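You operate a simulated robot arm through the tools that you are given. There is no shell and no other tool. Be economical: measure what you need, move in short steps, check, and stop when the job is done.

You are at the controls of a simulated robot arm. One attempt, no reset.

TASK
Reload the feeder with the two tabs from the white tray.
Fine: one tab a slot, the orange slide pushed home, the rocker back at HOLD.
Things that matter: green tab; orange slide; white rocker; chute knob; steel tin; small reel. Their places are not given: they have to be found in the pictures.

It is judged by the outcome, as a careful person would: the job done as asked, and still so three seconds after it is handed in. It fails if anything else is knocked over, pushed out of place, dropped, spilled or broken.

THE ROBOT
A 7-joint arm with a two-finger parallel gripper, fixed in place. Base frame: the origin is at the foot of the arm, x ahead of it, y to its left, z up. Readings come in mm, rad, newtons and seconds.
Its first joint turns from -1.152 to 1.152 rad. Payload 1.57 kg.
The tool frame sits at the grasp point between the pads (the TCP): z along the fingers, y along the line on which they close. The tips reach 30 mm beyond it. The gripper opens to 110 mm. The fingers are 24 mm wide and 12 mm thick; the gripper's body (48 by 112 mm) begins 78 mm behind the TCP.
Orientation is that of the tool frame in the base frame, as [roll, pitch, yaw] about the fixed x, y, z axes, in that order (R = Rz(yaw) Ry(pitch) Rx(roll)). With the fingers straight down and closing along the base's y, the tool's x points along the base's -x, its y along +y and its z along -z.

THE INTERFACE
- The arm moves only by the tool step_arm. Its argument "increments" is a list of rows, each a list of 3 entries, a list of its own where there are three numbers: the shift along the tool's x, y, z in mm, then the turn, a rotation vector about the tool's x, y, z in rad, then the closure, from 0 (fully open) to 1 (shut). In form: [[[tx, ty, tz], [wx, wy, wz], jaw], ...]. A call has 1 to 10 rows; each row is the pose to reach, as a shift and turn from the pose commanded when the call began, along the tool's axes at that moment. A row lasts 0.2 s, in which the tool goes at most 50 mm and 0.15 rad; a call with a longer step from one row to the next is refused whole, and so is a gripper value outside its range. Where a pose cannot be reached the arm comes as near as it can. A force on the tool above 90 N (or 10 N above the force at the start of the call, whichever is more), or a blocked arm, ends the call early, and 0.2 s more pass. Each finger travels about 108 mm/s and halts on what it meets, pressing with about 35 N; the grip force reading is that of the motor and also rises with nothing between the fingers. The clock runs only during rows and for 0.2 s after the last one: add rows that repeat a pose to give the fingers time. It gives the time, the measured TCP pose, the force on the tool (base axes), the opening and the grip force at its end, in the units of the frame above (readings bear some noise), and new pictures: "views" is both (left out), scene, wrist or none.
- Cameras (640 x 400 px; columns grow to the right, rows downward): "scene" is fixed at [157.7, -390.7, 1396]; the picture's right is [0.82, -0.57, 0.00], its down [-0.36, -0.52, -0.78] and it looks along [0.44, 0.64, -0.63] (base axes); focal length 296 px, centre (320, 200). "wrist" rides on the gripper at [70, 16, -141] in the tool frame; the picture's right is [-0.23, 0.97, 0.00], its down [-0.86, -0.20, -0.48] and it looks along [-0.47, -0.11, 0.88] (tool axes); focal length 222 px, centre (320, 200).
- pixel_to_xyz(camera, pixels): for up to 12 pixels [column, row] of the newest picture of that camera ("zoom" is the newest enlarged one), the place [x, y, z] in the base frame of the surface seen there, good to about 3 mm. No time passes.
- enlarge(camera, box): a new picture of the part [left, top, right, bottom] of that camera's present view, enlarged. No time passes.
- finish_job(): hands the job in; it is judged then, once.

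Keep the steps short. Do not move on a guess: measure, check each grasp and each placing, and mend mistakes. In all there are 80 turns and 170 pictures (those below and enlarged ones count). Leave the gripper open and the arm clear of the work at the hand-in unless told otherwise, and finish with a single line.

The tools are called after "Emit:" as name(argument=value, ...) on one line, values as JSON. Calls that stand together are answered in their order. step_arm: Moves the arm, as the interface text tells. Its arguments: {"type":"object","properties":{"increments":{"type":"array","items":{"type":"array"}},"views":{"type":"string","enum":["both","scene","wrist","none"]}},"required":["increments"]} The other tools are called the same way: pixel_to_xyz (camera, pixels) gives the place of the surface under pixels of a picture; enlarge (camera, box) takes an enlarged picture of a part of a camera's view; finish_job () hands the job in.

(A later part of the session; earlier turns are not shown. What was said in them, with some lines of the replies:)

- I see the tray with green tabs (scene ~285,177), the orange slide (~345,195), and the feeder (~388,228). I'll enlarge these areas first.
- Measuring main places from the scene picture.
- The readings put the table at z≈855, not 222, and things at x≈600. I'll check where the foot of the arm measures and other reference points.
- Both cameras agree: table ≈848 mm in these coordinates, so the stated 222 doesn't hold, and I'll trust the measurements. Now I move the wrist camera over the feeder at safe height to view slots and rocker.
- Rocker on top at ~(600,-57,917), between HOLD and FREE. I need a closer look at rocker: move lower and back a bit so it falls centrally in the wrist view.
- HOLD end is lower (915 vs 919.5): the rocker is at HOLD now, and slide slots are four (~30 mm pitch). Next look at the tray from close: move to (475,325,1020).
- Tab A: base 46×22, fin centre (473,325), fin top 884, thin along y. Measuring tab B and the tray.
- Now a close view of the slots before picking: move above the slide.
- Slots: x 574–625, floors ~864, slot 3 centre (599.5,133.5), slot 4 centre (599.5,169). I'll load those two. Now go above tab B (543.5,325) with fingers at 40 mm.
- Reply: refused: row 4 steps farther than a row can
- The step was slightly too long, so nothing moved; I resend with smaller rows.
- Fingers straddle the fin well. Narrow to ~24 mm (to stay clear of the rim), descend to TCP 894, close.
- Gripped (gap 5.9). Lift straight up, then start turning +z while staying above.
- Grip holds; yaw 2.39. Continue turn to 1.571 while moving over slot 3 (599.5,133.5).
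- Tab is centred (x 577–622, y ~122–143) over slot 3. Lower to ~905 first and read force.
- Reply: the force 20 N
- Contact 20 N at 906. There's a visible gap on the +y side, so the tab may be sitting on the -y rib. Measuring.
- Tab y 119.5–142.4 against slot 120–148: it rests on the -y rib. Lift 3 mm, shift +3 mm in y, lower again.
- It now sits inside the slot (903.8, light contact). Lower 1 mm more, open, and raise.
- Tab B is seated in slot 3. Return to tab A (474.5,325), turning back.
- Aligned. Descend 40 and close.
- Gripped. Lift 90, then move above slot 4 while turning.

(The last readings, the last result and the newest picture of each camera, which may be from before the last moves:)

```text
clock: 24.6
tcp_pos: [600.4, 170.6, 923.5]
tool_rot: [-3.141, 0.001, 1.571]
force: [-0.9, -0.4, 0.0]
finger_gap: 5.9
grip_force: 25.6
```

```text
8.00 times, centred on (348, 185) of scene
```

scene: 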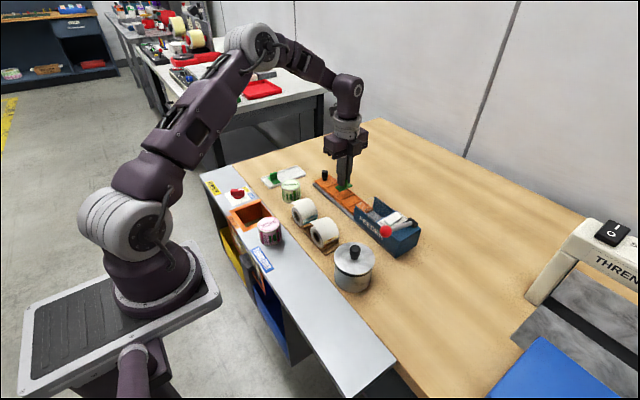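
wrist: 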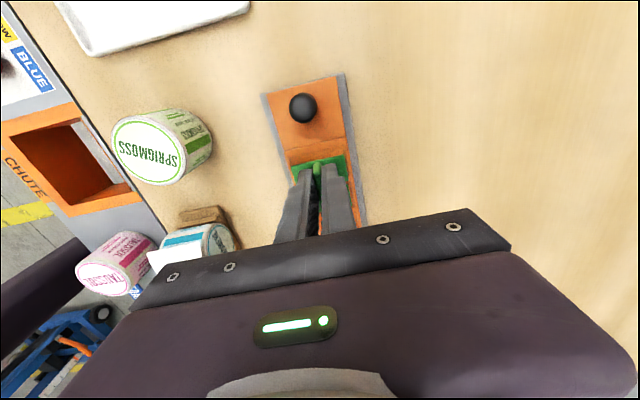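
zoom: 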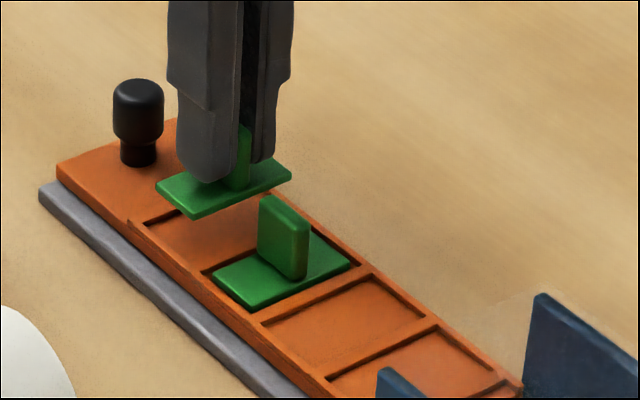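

Emit:
pixel_to_xyz(camera="wrist", pixels=[[293, 167], [300, 166], [341, 157], [344, 157], [346, 178], [300, 153], [330, 147], [351, 146], [349, 172], [294, 160], [343, 165]])

```text
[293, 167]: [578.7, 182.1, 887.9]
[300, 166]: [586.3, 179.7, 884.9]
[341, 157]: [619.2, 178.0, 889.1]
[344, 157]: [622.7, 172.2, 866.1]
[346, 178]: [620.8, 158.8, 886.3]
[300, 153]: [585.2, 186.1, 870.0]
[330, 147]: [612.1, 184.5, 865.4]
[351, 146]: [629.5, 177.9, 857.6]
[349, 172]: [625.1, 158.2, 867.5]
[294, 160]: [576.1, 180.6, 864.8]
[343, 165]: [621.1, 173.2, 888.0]
```

Tab centre ≈(599.5,170), slot 4 y 154–186: aligned. Lower to ~903.5.

Emit:
step_arm(increments=[[[0, 0, 12], [0, 0, 0], 1], [[0, 0, 18], [0, 0, 0], 1], [[0, 0, 20], [0, 0, 0], 1], [[0, 0, 20], [0, 0, 0], 1]], views="wrist")

Emit:
enlarge(camera="wrist", box=[250, 110, 390, 210])

Emit:
enlarge(camera="scene", box=[322, 165, 367, 195])

```text
clock: 25.6
tcp_pos: [601.8, 170.5, 904.4]
tool_rot: [3.14, 0.0, 1.574]
force: [-1.6, 0.0, 16.6]
finger_gap: 6.0
grip_force: 25.7
```

wrist: 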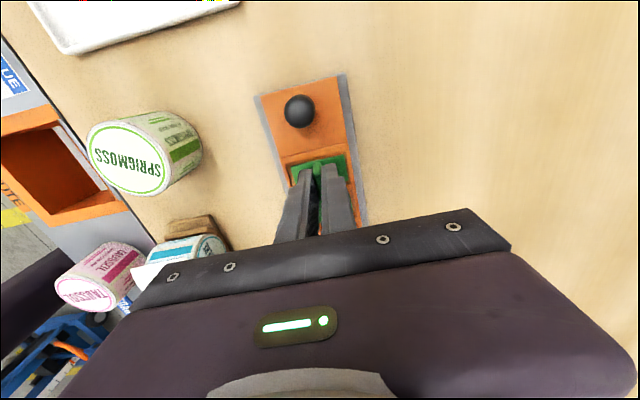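

```text
4.00 times, centred on (320, 160) of wrist
```

zoom: 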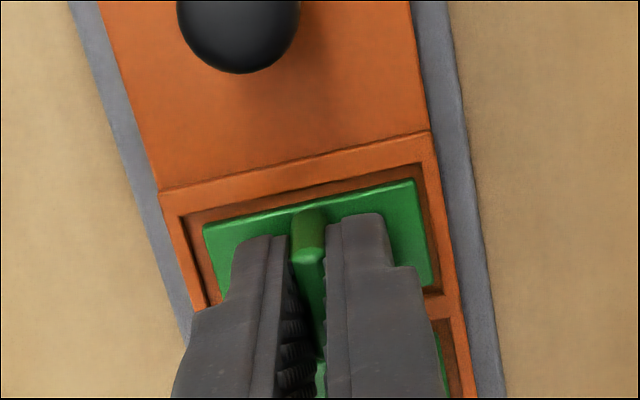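

```text
13.33 times, centred on (344, 180) of scene
```

zoom: 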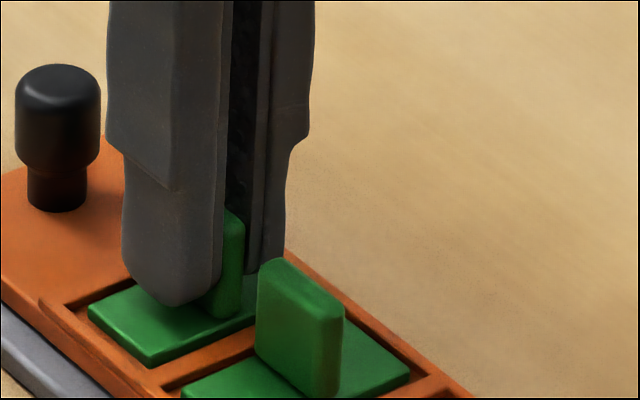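

In slot on the floor (16.6 N at 904). Open and raise.

Emit:
step_arm(increments=[[[0, 0, -0.5], [0, 0, 0], 0.78], [[0, 0, -0.5], [0, 0, 0], 0.78], [[0, 0, -30], [0, 0, 0], 0.78], [[0, 0, -75], [0, 0, 0], 0.78], [[0, 0, -110], [0, 0, 0], 0.78], [[0, 0, -110], [0, 0, 0], 0.78]], views="wrist")

Emit:
enlarge(camera="wrist", box=[250, 90, 390, 190])

Emit:
enlarge(camera="scene", box=[310, 160, 430, 250])

```text
clock: 27.0
tcp_pos: [599.5, 170.1, 1015.2]
tool_rot: [3.141, 0.0, 1.575]
force: [-0.4, 0.0, 0.2]
finger_gap: 24.4
grip_force: 0.1
```

wrist: 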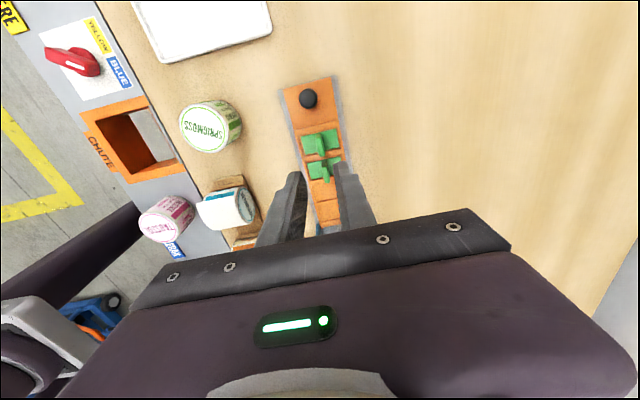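

```text
4.00 times, centred on (320, 140) of wrist
```

zoom: 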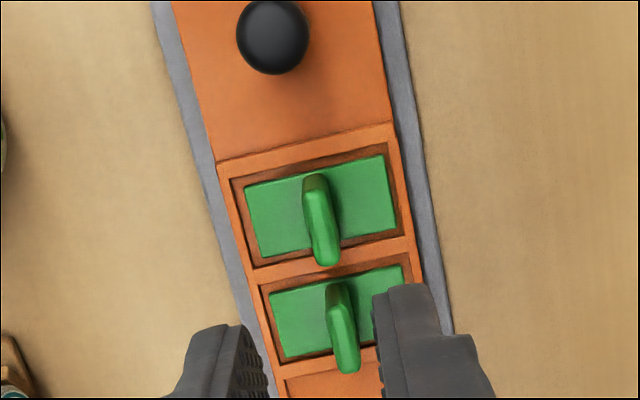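

```text
4.44 times, centred on (370, 205) of scene
```

zoom: 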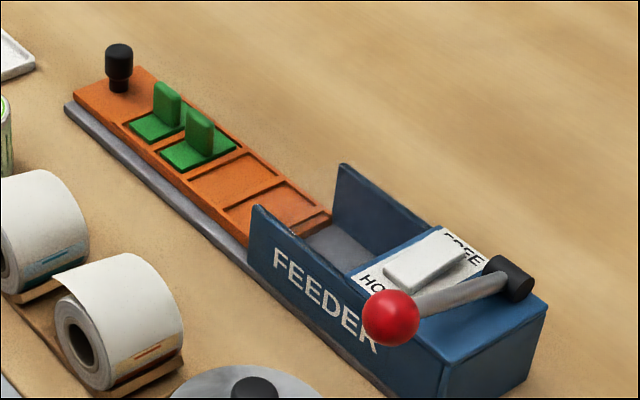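

Both tabs seated, one per slot. Now view the rocker: move to (600,-75,1015), fingers shut.

Emit:
step_arm(increments=[[[-45, 0, 0], [0, 0, 0], 1], [[-90, 0, 0], [0, 0, 0], 1], [[-135, 0, 0], [0, 0, 0], 1], [[-180, 0, 0], [0, 0, 0], 1], [[-225, 0, 0], [0, 0, 0], 1], [[-250, 0, 0], [0, 0, 0], 1], [[-250, 0, 0], [0, 0, 0], 1]], views="wrist")

Emit:
enlarge(camera="wrist", box=[240, 90, 400, 200])

```text
clock: 28.6
tcp_pos: [602.2, -80.3, 1013.3]
tool_rot: [-3.141, 0.001, 1.572]
force: [-0.1, -0.5, -0.5]
finger_gap: 0.0
grip_force: 21.7
```

wrist: 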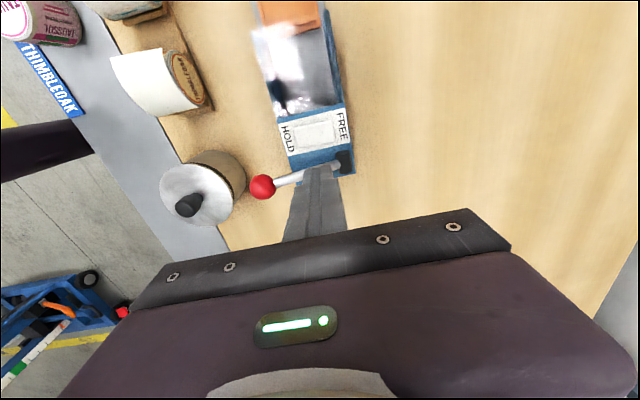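

```text
3.64 times, centred on (320, 145) of wrist
```

zoom: 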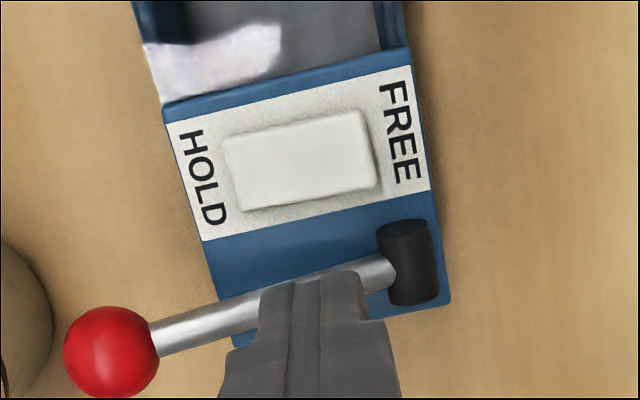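

Emit:
pixel_to_xyz(camera="zoom", pixels=[[232, 142], [238, 205], [362, 115], [376, 182], [240, 175], [300, 160], [360, 150], [368, 148], [405, 235], [410, 290], [350, 280], [200, 180]])

```text
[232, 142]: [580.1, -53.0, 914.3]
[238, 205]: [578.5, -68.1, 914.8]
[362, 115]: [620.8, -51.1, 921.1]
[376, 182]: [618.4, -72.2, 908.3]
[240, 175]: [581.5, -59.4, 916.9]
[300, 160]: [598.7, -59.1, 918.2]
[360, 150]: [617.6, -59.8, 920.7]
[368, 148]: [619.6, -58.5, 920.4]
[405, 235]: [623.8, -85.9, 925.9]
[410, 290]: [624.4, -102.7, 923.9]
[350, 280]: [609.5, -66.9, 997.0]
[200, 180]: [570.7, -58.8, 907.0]
```

Rocker spans x 579–620 at y −60; FREE end 921 high. Move over FREE end (620,−57) and down to tip ~924.

Emit:
step_arm(increments=[[[23, 18, 0], [0, 0, 0], 1], [[23, 18, 30], [0, 0, 0], 1], [[23, 18, 58], [0, 0, 0], 1], [[23, 18, 58], [0, 0, 0], 1]], views="wrist")

Emit:
enlarge(camera="scene", box=[365, 190, 425, 240])

```text
clock: 29.6
tcp_pos: [619.8, -56.3, 954.3]
tool_rot: [3.142, 0.001, 1.572]
force: [-0.2, -0.5, -0.1]
finger_gap: 0.0
grip_force: 20.8
```

wrist: 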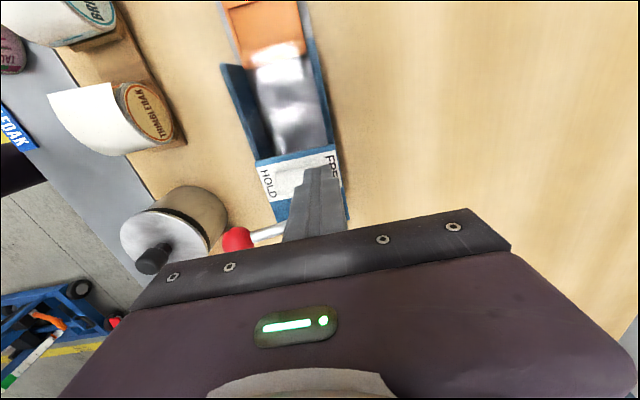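

```text
8.00 times, centred on (395, 215) of scene
```

zoom: 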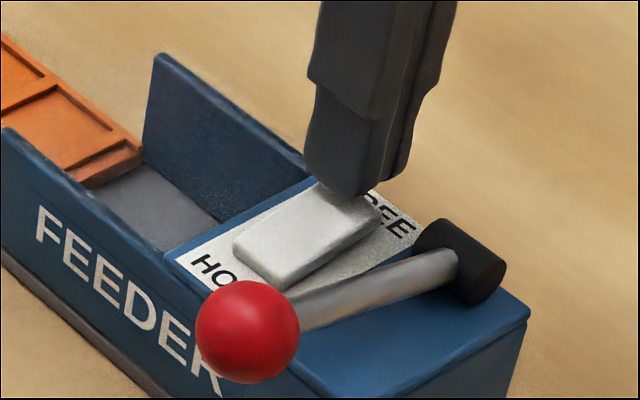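

Positioned over the FREE end. Press down in small steps to tip ~914.

Emit:
step_arm(increments=[[[0, 0, 4], [0, 0, 0], 1], [[0, 0, 7], [0, 0, 0], 1], [[0, 0, 9], [0, 0, 0], 1], [[0, 0, 11], [0, 0, 0], 1], [[0, 0, 11], [0, 0, 0], 1]], views="none")

Emit:
enlarge(camera="scene", box=[365, 190, 425, 240])

```text
clock: 30.8
tcp_pos: [619.0, -56.9, 947.4]
tool_rot: [3.139, 0.002, 1.575]
force: [-11.9, 3.8, 50.1]
finger_gap: 0.2
grip_force: 20.1
```

```text
8.00 times, centred on (395, 215) of scene
```

zoom: 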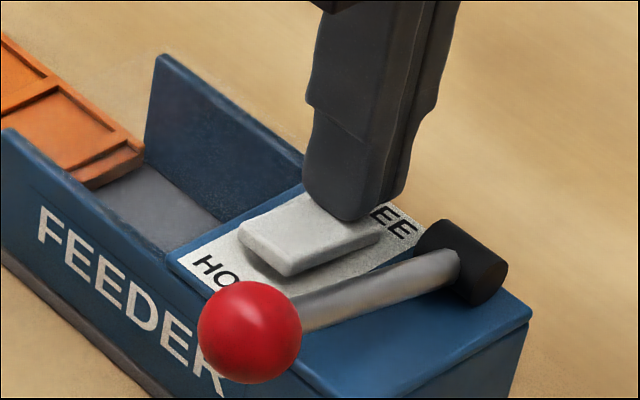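

Rocker appears tipped to FREE (50 N). Lift and check.

Emit:
step_arm(increments=[[[0, 0, -20], [0, 0, 0], 1], [[-20, -15, -60], [0, 0, 0], 1], [[-25, -18, -60], [0, 0, 0], 1]], views="wrist")

Emit:
enlarge(camera="wrist", box=[240, 90, 400, 200])

Emit:
enlarge(camera="scene", box=[365, 190, 425, 240])

```text
clock: 31.6
tcp_pos: [600.7, -80.6, 1004.9]
tool_rot: [-3.141, -0.001, 1.575]
force: [0.8, -0.1, 0.6]
finger_gap: 0.0
grip_force: 21.4
```

wrist: 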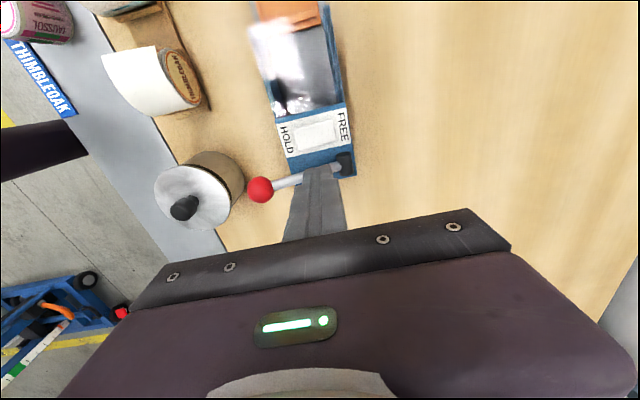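

```text
3.64 times, centred on (320, 145) of wrist
```

zoom: 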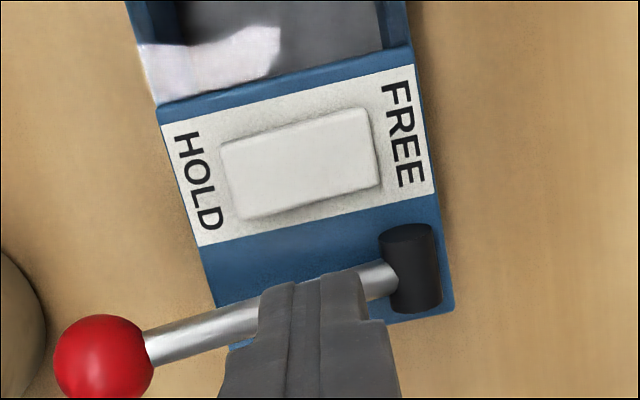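

```text
8.00 times, centred on (395, 215) of scene
```

zoom: 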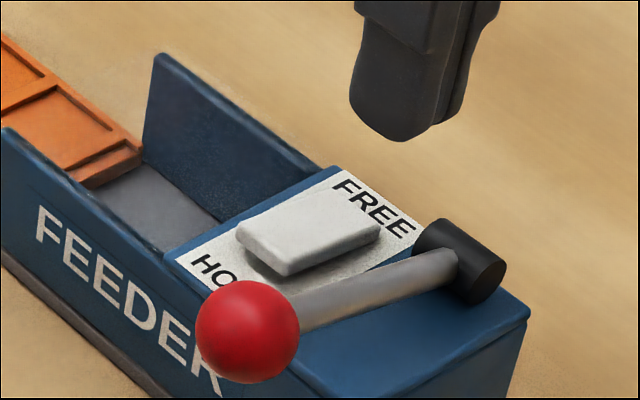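

Rocker is at FREE, feeder unmoved. Measure knob before pushing.

Emit:
enlarge(camera="scene", box=[305, 160, 365, 210])

Emit:
pixel_to_xyz(camera="scene", pixels=[[324, 171], [324, 174], [325, 178], [322, 173], [327, 173], [314, 185], [327, 178]])

```text
8.00 times, centred on (335, 185) of scene
```

zoom: 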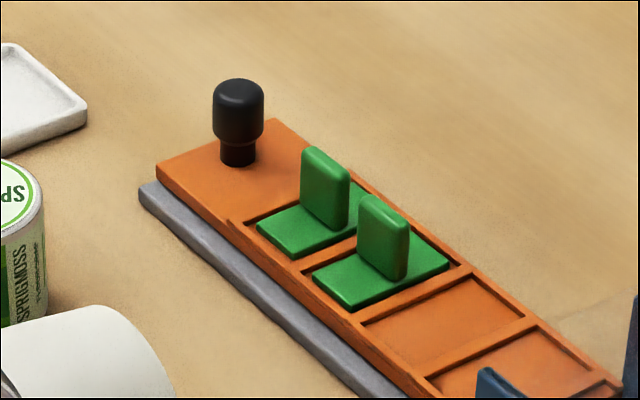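

```text
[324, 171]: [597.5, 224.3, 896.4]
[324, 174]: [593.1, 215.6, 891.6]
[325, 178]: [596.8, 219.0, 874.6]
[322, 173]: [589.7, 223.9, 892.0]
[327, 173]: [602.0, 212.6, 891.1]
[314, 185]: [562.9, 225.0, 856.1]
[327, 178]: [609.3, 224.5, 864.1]
```

Knob centre ≈(598.5,222), top 897. I'll grip it (closing along x) and push. Travel above it first.

Emit:
step_arm(increments=[[[43, 0, 0], [0, 0, 0], 1], [[86, 0, 0], [0, 0, 0], 1], [[129, 0, 0], [0, 0, 0], 1], [[172, 0, 0], [0, 0, 0], 0.7], [[215, 0, 0], [0, 0, 0], 0.545], [[258, 0, 0], [0, 0, 0], 0.545], [[303, -2, 0], [0, 0, 0], 0.545], [[303, -2, 40], [0, 0, 0], 0.545], [[303, -2, 60], [0, 0, 0], 0.545], [[303, -2, 60], [0, 0, 0], 0.545]], views="wrist")

Emit:
enlarge(camera="wrist", box=[240, 110, 400, 220])

Emit:
enlarge(camera="scene", box=[305, 150, 365, 200])

```text
clock: 33.8
tcp_pos: [597.1, 220.1, 944.0]
tool_rot: [3.141, 0.001, 1.573]
force: [0.5, 0.6, 0.2]
finger_gap: 49.9
grip_force: 0.1
```

wrist: 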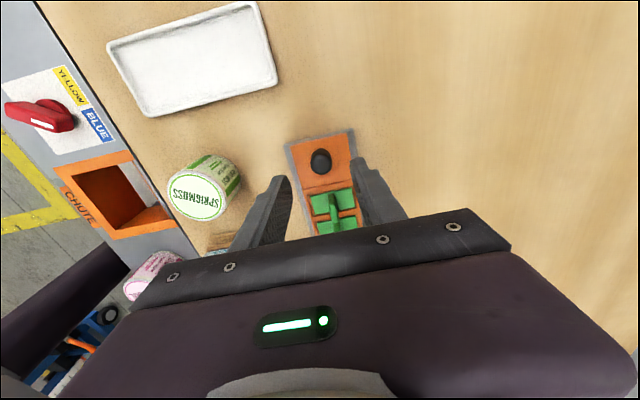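

```text
3.64 times, centred on (320, 165) of wrist
```

zoom: 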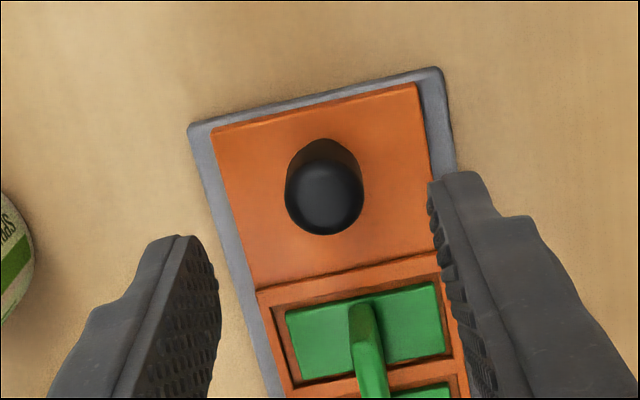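

```text
8.00 times, centred on (335, 175) of scene
```

zoom: 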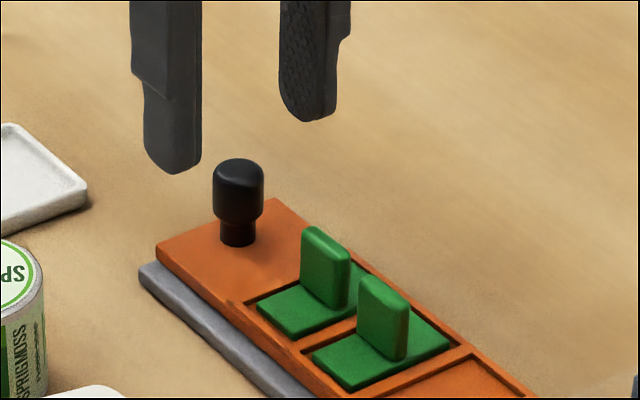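

Emit:
pixel_to_xyz(camera="wrist", pixels=[[320, 160], [313, 162], [329, 158], [320, 169], [319, 153], [311, 150], [350, 135]])

```text
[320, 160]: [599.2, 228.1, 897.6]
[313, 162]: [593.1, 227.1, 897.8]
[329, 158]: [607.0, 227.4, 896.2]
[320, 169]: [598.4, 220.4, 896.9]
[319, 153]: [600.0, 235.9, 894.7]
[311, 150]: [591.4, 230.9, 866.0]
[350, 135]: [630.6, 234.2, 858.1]
```

Knob centre refined to (599,228). Shift, descend to 905, and close.

Emit:
step_arm(increments=[[[7.5, 2, 0], [0, 0, 0], 0.545], [[7.5, 2, 20], [0, 0, 0], 0.545], [[7.5, 2, 39], [0, 0, 0], 0.545], [[7.5, 2, 39], [0, 0, 0], 0.545], [[7.5, 2, 39], [0, 0, 0], 1], [[7.5, 2, 39], [0, 0, 0], 1]], views="wrist")

Emit:
enlarge(camera="scene", box=[305, 150, 365, 200])

```text
clock: 35.2
tcp_pos: [599.9, 228.4, 904.6]
tool_rot: [-3.138, 0.0, 1.572]
force: [-2.7, -1.1, -0.5]
finger_gap: 19.1
grip_force: 33.0
```

wrist: 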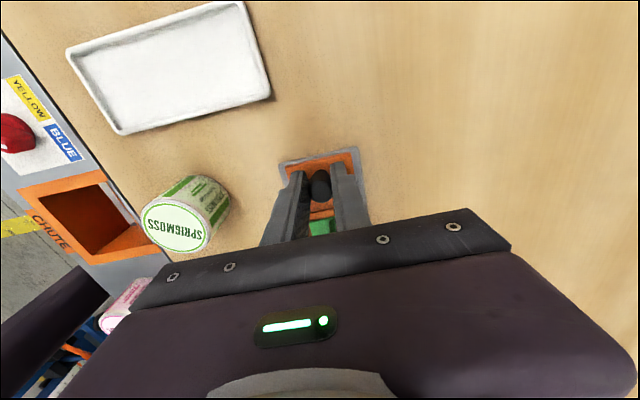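

```text
8.00 times, centred on (335, 175) of scene
```

zoom: 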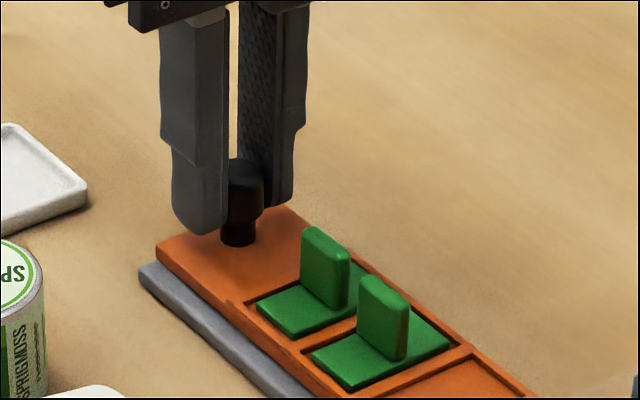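

Knob gripped (19 mm). Push 40 mm toward −y gently and watch force.

Emit:
step_arm(increments=[[[-5, 0, 0], [0, 0, 0], 1], [[-12, 0, 0], [0, 0, 0], 1], [[-19, 0, 0], [0, 0, 0], 1], [[-26, 0, 0], [0, 0, 0], 1], [[-33, 0, 0], [0, 0, 0], 1], [[-40, 0, 0], [0, 0, 0], 1]], views="scene")

Emit:
enlarge(camera="scene", box=[305, 150, 430, 250])

```text
clock: 36.6
tcp_pos: [600.0, 187.4, 905.8]
tool_rot: [3.141, 0.0, 1.574]
force: [-1.7, 1.3, -7.9]
finger_gap: 19.3
grip_force: 33.4
```

scene: 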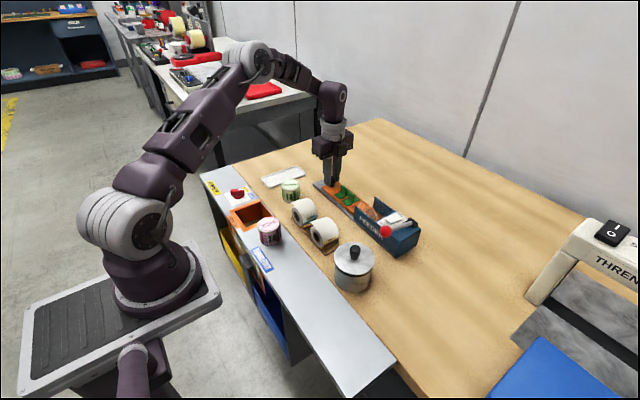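

```text
4.00 times, centred on (368, 200) of scene
```

zoom: 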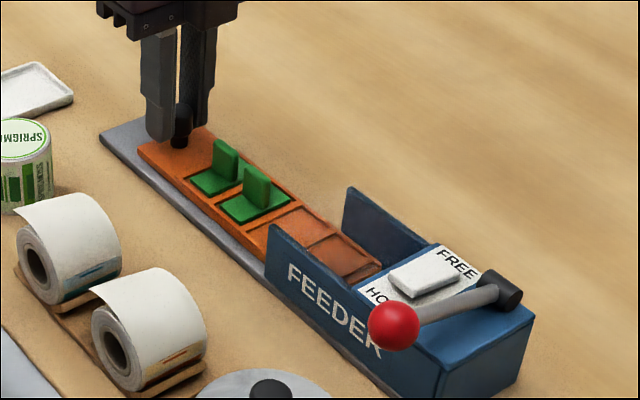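

Slide moves freely. Push another 40 mm.

Emit:
step_arm(increments=[[[-7, 0, 0], [0, 0, 0], 1], [[-14, 0, 0], [0, 0, 0], 1], [[-21, 0, 0], [0, 0, 0], 1], [[-28, 0, 0], [0, 0, 0], 1], [[-34, 0, 0], [0, 0, 0], 1], [[-40, 0, 0], [0, 0, 0], 1]], views="none")

Emit:
enlarge(camera="scene", box=[305, 150, 430, 250])

```text
clock: 38.0
tcp_pos: [599.9, 148.8, 904.7]
tool_rot: [-3.14, 0.0, 1.571]
force: [-6.8, 2.1, -11.1]
finger_gap: 19.2
grip_force: 33.0
```

```text
4.00 times, centred on (368, 200) of scene
```

zoom: 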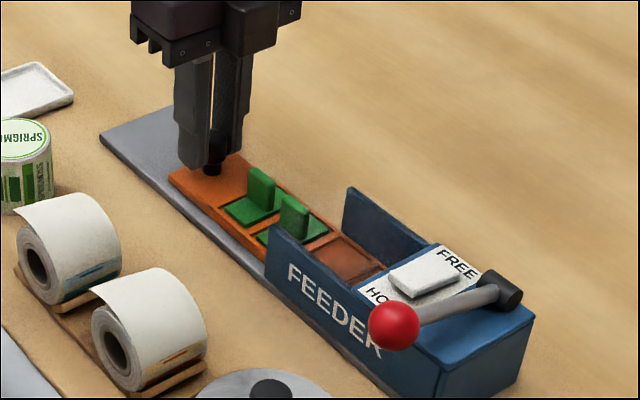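

Emit:
step_arm(increments=[[[-7, 0, 0], [0, 0, 0], 1], [[-14, 0, 0], [0, 0, 0], 1], [[-21, 0, 0], [0, 0, 0], 1], [[-28, 0, 0], [0, 0, 0], 1], [[-34, 0, 0], [0, 0, 0], 1]], views="none")

Emit:
enlarge(camera="scene", box=[305, 150, 430, 250])

```text
clock: 39.2
tcp_pos: [598.5, 113.8, 905.0]
tool_rot: [-3.139, 0.0, 1.574]
force: [-10.2, 1.1, -3.2]
finger_gap: 18.9
grip_force: 33.1
```

```text
4.00 times, centred on (368, 200) of scene
```

zoom: 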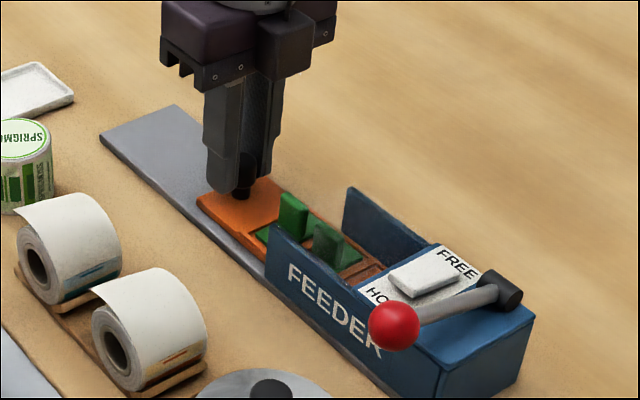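

Still free. Continue in smaller steps, easing x by −1 mm.

Emit:
step_arm(increments=[[[-5, -1, 0], [0, 0, 0], 1], [[-10, -1, 0], [0, 0, 0], 1], [[-15, -1, 0], [0, 0, 0], 1], [[-20, -1, 0], [0, 0, 0], 1], [[-24, -1, 0], [0, 0, 0], 1], [[-28, -1, 0], [0, 0, 0], 1]], views="none")

Emit:
enlarge(camera="scene", box=[305, 150, 430, 250])

```text
clock: 40.6
tcp_pos: [600.7, 85.9, 906.2]
tool_rot: [3.138, 0.0, 1.571]
force: [5.0, 1.7, -15.0]
finger_gap: 19.2
grip_force: 33.2
```

```text
4.00 times, centred on (368, 200) of scene
```

zoom: 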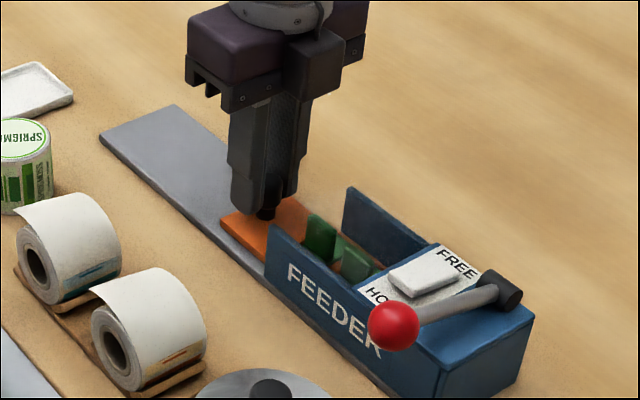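

Emit:
step_arm(increments=[[[-3, 0, 0], [0, 0, 0], 1], [[-6, 0, 0], [0, 0, 0], 1], [[-9, 0, 0], [0, 0, 0], 1]], views="none")

```text
clock: 41.4
tcp_pos: [600.2, 83.0, 906.4]
tool_rot: [3.14, -0.006, 1.578]
force: [4.6, 26.0, -3.2]
finger_gap: 19.9
grip_force: 33.8
```

Stopped at y=83 with 26 N: probably home. Press a bit more to see if it is a firm stop.

Emit:
step_arm(increments=[[[-3, 0, 0], [0, 0, 0], 1], [[-6, 0, 0], [0, 0, 0], 1], [[-6, 0, 0], [0, 0, 0], 1]], views="none")

Emit:
enlarge(camera="scene", box=[340, 180, 430, 250])

```text
clock: 42.2
tcp_pos: [601.0, 72.2, 906.9]
tool_rot: [3.139, -0.003, 1.572]
force: [8.0, 26.3, 3.2]
finger_gap: 19.2
grip_force: 33.3
```

```text
5.71 times, centred on (385, 215) of scene
```

zoom: 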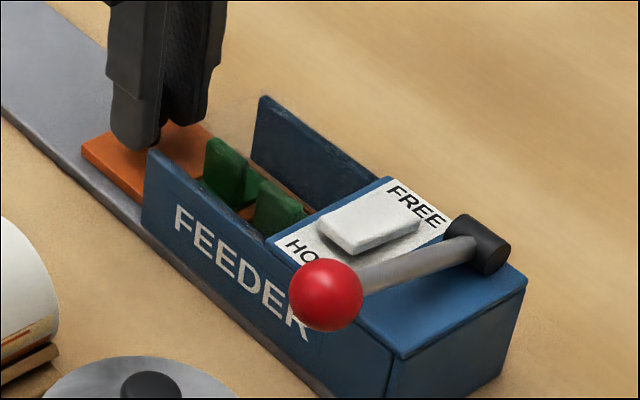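

It moved on to y=72. Check with the earlier crop whether the feeder itself is unmoved.

Emit:
enlarge(camera="scene", box=[305, 150, 430, 250])

Emit:
enlarge(camera="scene", box=[365, 190, 425, 240])

```text
4.00 times, centred on (368, 200) of scene
```

zoom: 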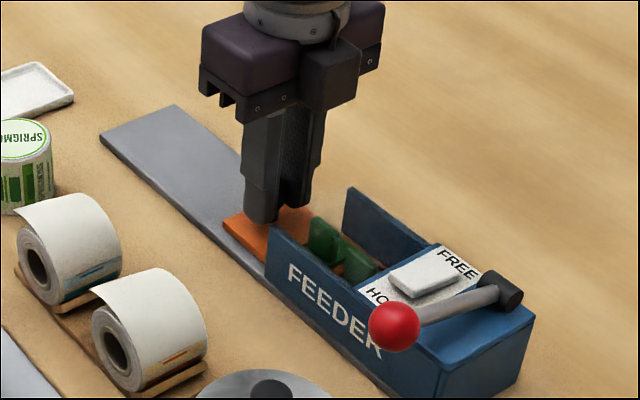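

```text
8.00 times, centred on (395, 215) of scene
```

zoom: 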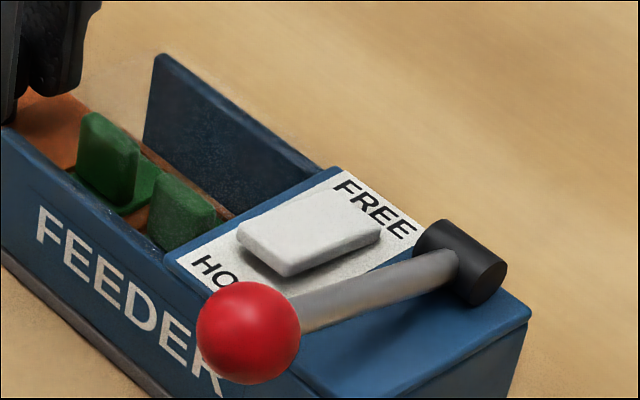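

Feeder unmoved; slide only advanced ~5 mm while fingers slid along the knob. Let me measure where slide, fins and cover edge are.

Emit:
pixel_to_xyz(camera="zoom", pixels=[[180, 190], [155, 230], [185, 230], [205, 210], [105, 140], [90, 170], [175, 262], [250, 218], [330, 170], [228, 212], [145, 205], [480, 345]])

Emit:
step_arm(increments=[[[6, 0, 0], [0, 0, 0], 1], [[6, 0, 0], [0, 0, 0], 0.8], [[6, 0, 0], [0, 0, 0], 0.545], [[6, 0, -25], [0, 0, 0], 0.545], [[6, 0, -60], [0, 0, 0], 0.545], [[6, 0, -60], [0, 0, 0], 0.545]], views="both")

Emit:
enlarge(camera="scene", box=[340, 180, 430, 250])

Emit:
enlarge(camera="wrist", box=[240, 100, 400, 210])

```text
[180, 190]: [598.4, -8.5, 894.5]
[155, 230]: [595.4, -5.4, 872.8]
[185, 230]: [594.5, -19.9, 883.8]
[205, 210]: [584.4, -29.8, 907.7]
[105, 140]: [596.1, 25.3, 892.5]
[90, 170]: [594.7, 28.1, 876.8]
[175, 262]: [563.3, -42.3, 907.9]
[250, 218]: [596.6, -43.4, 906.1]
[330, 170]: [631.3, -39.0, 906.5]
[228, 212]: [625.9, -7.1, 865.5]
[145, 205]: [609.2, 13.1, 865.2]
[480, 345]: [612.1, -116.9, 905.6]
```

```text
clock: 43.6
tcp_pos: [600.4, 77.7, 965.5]
tool_rot: [-3.141, 0.0, 1.573]
force: [0.2, 0.7, -0.4]
finger_gap: 50.1
grip_force: 0.0
```

scene: 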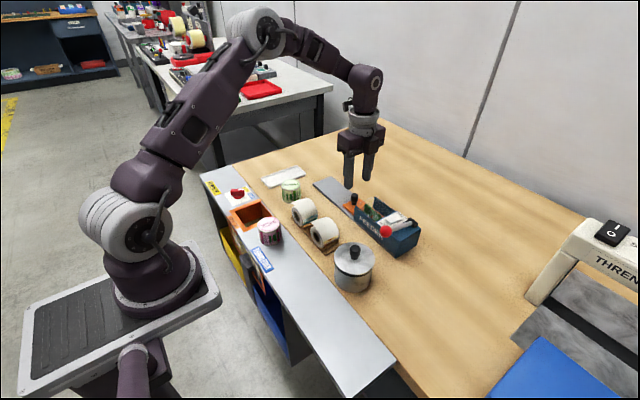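
wrist: 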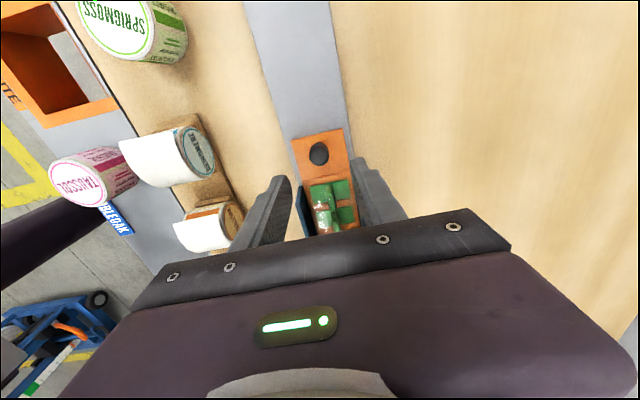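

```text
5.71 times, centred on (385, 215) of scene
```

zoom: 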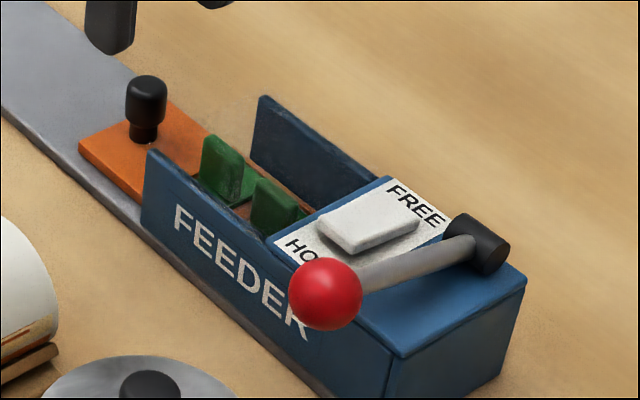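

```text
3.64 times, centred on (320, 155) of wrist
```

zoom: 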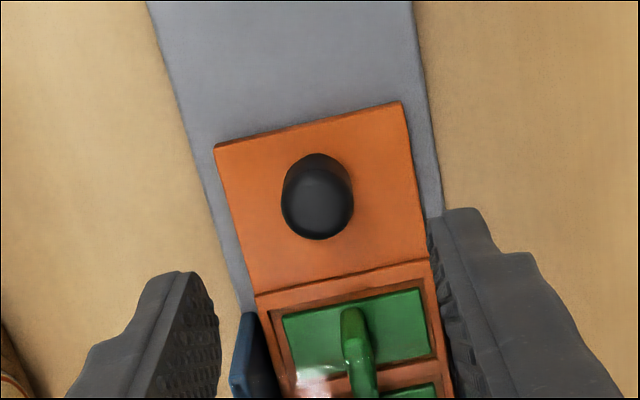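

Emit:
pixel_to_xyz(camera="zoom", pixels=[[318, 205], [290, 205], [348, 205], [318, 230], [318, 180], [310, 125], [260, 294], [425, 262]])

```text
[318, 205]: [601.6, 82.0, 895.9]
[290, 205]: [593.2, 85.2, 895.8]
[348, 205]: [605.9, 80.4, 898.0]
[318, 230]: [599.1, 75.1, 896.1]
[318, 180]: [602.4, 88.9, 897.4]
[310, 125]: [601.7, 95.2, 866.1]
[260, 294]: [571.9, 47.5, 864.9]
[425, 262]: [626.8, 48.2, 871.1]
```

Knob centre ≈(599.5,82): travel 146. To make sure it's home, I'll push from behind with shut fingers: go to y=115, lower.

Emit:
step_arm(increments=[[[37, -1, 0], [0, 0, 0], 1], [[37, -1, 0], [0, 0, 0], 1], [[37, -1, 0], [0, 0, 0], 1], [[37, -1, 30], [0, 0, 0], 1], [[37, -1, 60], [0, 0, 0], 1], [[37, -1, 60], [0, 0, 0], 1]], views="none")

Emit:
enlarge(camera="scene", box=[330, 170, 390, 220])

```text
clock: 45.0
tcp_pos: [599.1, 114.1, 905.2]
tool_rot: [3.141, 0.0, 1.573]
force: [0.0, 0.1, 0.6]
finger_gap: 0.0
grip_force: 21.2
```

```text
8.00 times, centred on (360, 195) of scene
```

zoom: 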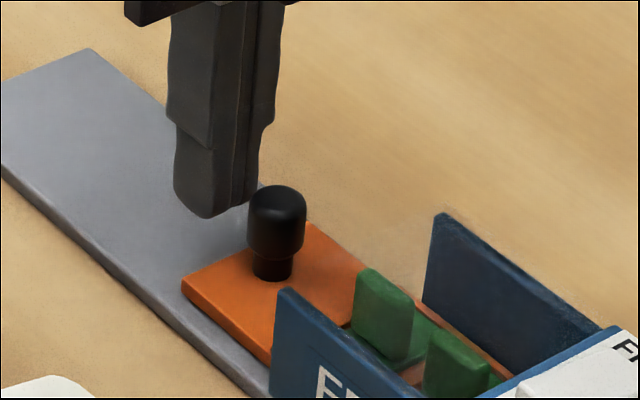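

Push −y gently, in 3 mm rows.

Emit:
step_arm(increments=[[[-5, 0, 0], [0, 0, 0], 1], [[-9, 0, 0], [0, 0, 0], 1], [[-12, 0, 0], [0, 0, 0], 1], [[-15, 0, 0], [0, 0, 0], 1], [[-18, 0, 0], [0, 0, 0], 1], [[-18, 0, 0], [0, 0, 0], 1]], views="none")

Emit:
enlarge(camera="scene", box=[330, 170, 390, 220])

```text
clock: 46.4
tcp_pos: [597.9, 101.3, 907.0]
tool_rot: [3.139, -0.006, 1.575]
force: [5.1, 39.9, -1.0]
finger_gap: 0.0
grip_force: 21.3
```

```text
8.00 times, centred on (360, 195) of scene
```

zoom: 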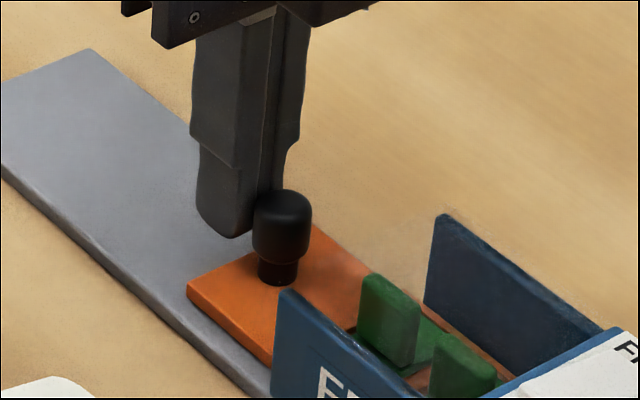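

Slide came to a firm stop (40 N, knob ≈80), feeder unmoved: home. Back off, rise, and go over to the rocker's HOLD end.

Emit:
step_arm(increments=[[[-8, 0, 0], [0, 0, 0], 1], [[15, 0, 0], [0, 0, 0], 1], [[15, 0, -45], [0, 0, 0], 1], [[15, 0, -90], [0, 0, 0], 1], [[-30, -5, -100], [0, 0, 0], 1], [[-75, -15, -100], [0, 0, 0], 1], [[-120, -22, -100], [0, 0, 0], 1], [[-153, -22, -100], [0, 0, 0], 1], [[-153, -22, -100], [0, 0, 0], 1]], views="wrist")

Emit:
enlarge(camera="scene", box=[340, 180, 430, 250])

```text
clock: 48.4
tcp_pos: [577.9, -57.4, 1006.6]
tool_rot: [3.141, 0.0, 1.573]
force: [-0.1, -0.3, 0.3]
finger_gap: 0.1
grip_force: 21.1
```

wrist: 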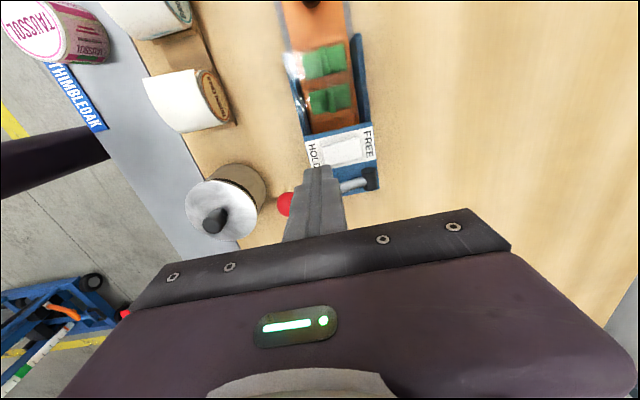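

```text
5.71 times, centred on (385, 215) of scene
```

zoom: 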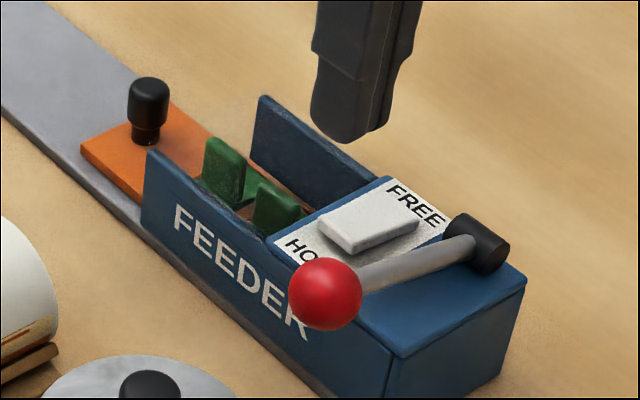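

Now lower on the HOLD end and press.

Emit:
step_arm(increments=[[[0, -1, 30], [0, 0, 0], 1], [[0, -1, 50], [0, 0, 0], 1], [[0, -1, 55], [0, 0, 0], 1], [[0, -1, 58], [0, 0, 0], 1], [[0, -1, 61], [0, 0, 0], 1], [[0, -1, 64], [0, 0, 0], 1], [[0, -1, 64], [0, 0, 0], 1]], views="none")

Emit:
enlarge(camera="scene", box=[365, 190, 425, 240])

```text
clock: 50.1
tcp_pos: [576.4, -57.6, 946.7]
tool_rot: [3.136, 0.0, 1.574]
force: [-15.6, 3.9, 29.0]
finger_gap: 0.0
grip_force: 20.9
stopped in row 7: the force on the tool passed its limit (the readings are from after the stop); the commanded pose is now the measured one
```

```text
8.00 times, centred on (395, 215) of scene
```

zoom: 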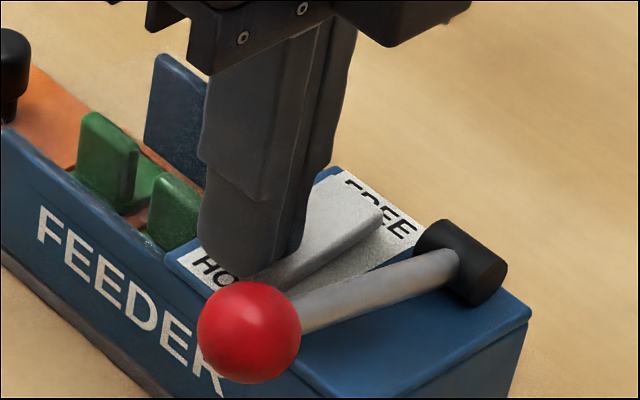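

Rocker tipped to HOLD (FREE end is raised again). Lift and back away, then check.

Emit:
step_arm(increments=[[[0, 0, -20], [0, 0, 0], 1], [[0, 0, -60], [0, 0, 0], 1], [[-20, 0, -80], [0, 0, 0], 1], [[-20, 0, -80], [0, 0, 0], 1]], views="both")

Emit:
enlarge(camera="scene", box=[330, 170, 435, 260])

Emit:
enlarge(camera="wrist", box=[240, 20, 420, 200])

```text
clock: 51.1
tcp_pos: [578.6, -76.9, 1026.8]
tool_rot: [3.134, 0.001, 1.574]
force: [0.3, 0.3, 0.0]
finger_gap: 0.4
grip_force: 21.2
```

scene: 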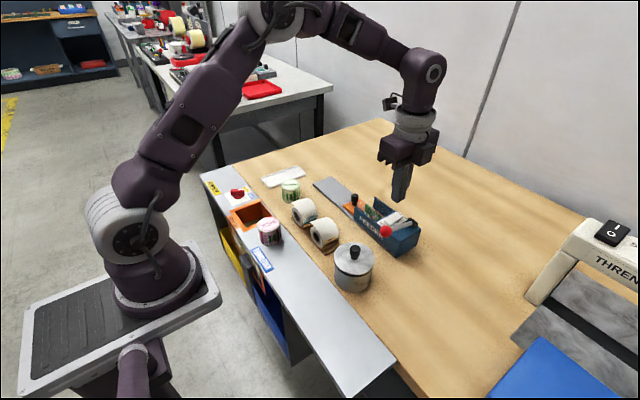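
wrist: 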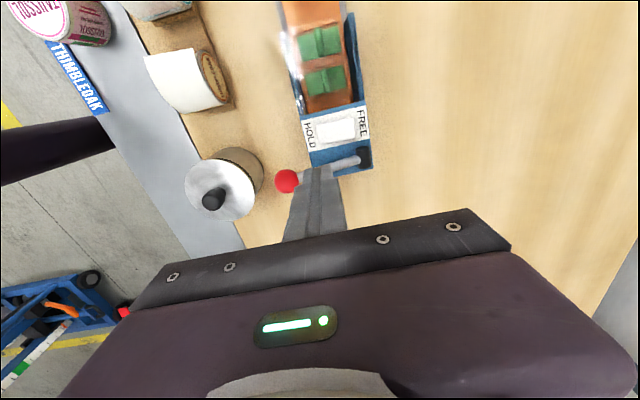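

```text
4.44 times, centred on (382, 215) of scene
```

zoom: 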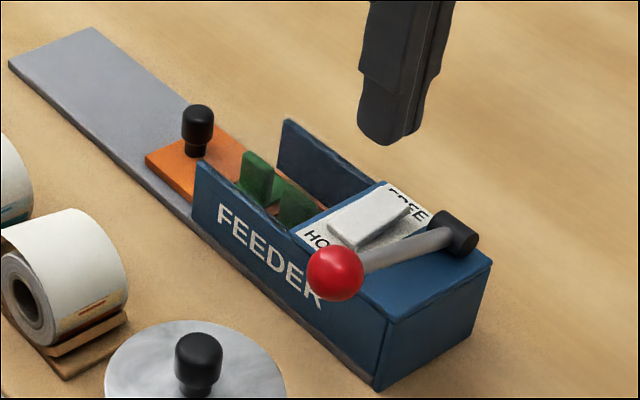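

```text
2.22 times, centred on (330, 110) of wrist
```

zoom: 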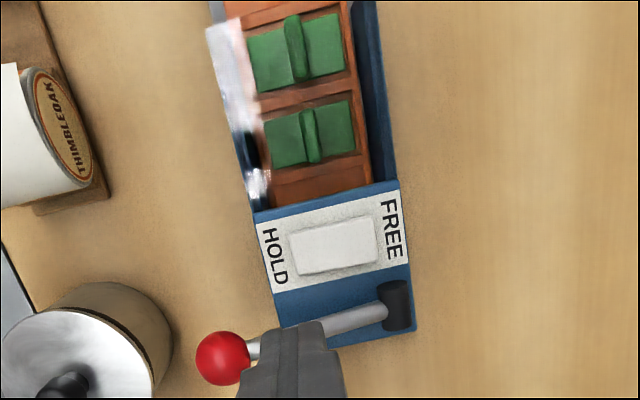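

Emit:
pixel_to_xyz(camera="zoom", pixels=[[295, 250], [335, 245], [372, 238], [310, 135], [295, 50], [290, 190], [345, 130], [265, 140]])

Emit:
pixel_to_xyz(camera="scene", pixels=[[354, 195], [352, 196], [356, 196]])

```text
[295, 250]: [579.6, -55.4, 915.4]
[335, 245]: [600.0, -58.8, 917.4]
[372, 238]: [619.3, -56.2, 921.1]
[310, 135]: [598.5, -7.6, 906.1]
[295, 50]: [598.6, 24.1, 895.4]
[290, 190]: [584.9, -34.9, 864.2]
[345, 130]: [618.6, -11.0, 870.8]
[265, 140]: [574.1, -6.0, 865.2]
```

```text
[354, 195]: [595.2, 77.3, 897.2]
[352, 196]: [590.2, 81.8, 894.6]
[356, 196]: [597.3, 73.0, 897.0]
```

HOLD end 915, FREE end 921: rocker at HOLD; slide home, tabs seated, tin, reels and tins unmoved. Raise clear and open the gripper.

Emit:
step_arm(increments=[[[0, 0, -45], [0, 0, 0], 1], [[0, 0, -90], [0, 0, 0], 0.7], [[0, 0, -120], [0, 0, 0], 0.3], [[0, 0, -120], [0, 0, 0], 0], [[0, 0, -120], [0, 0, 0], 0]], views="scene")

Emit:
enlarge(camera="scene", box=[240, 150, 430, 290])

```text
clock: 52.3
tcp_pos: [574.7, -76.7, 1144.0]
tool_rot: [3.136, -0.002, 1.575]
force: [0.2, -0.3, -1.0]
finger_gap: 109.9
grip_force: 0.0
```

scene: 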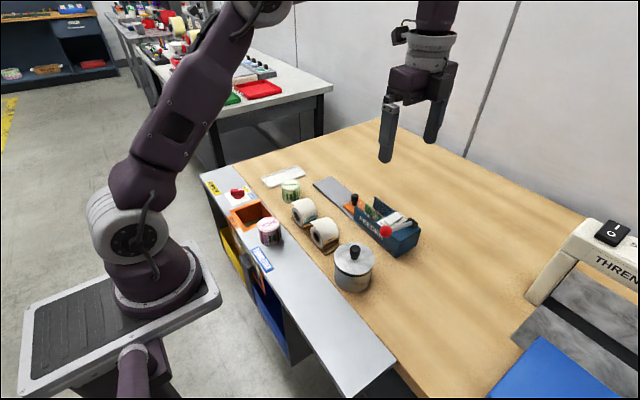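

```text
2.86 times, centred on (335, 220) of scene
```

zoom: 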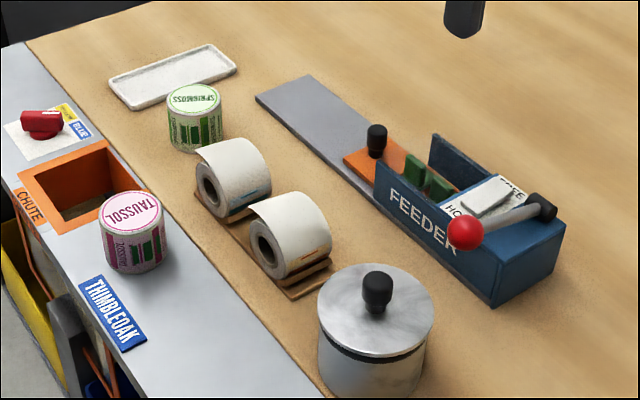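

All in order; handing in.

Emit:
finish_job()

```text
The job is handed in.
```

Feeder reloaded: one tab each in the two slots nearest the knob (of four), slide pushed in to a firm stop, rocker back at HOLD, nothing else seen to have moved; the table measured z ≈ 848, not the stated 222, so I worked from the measurements.
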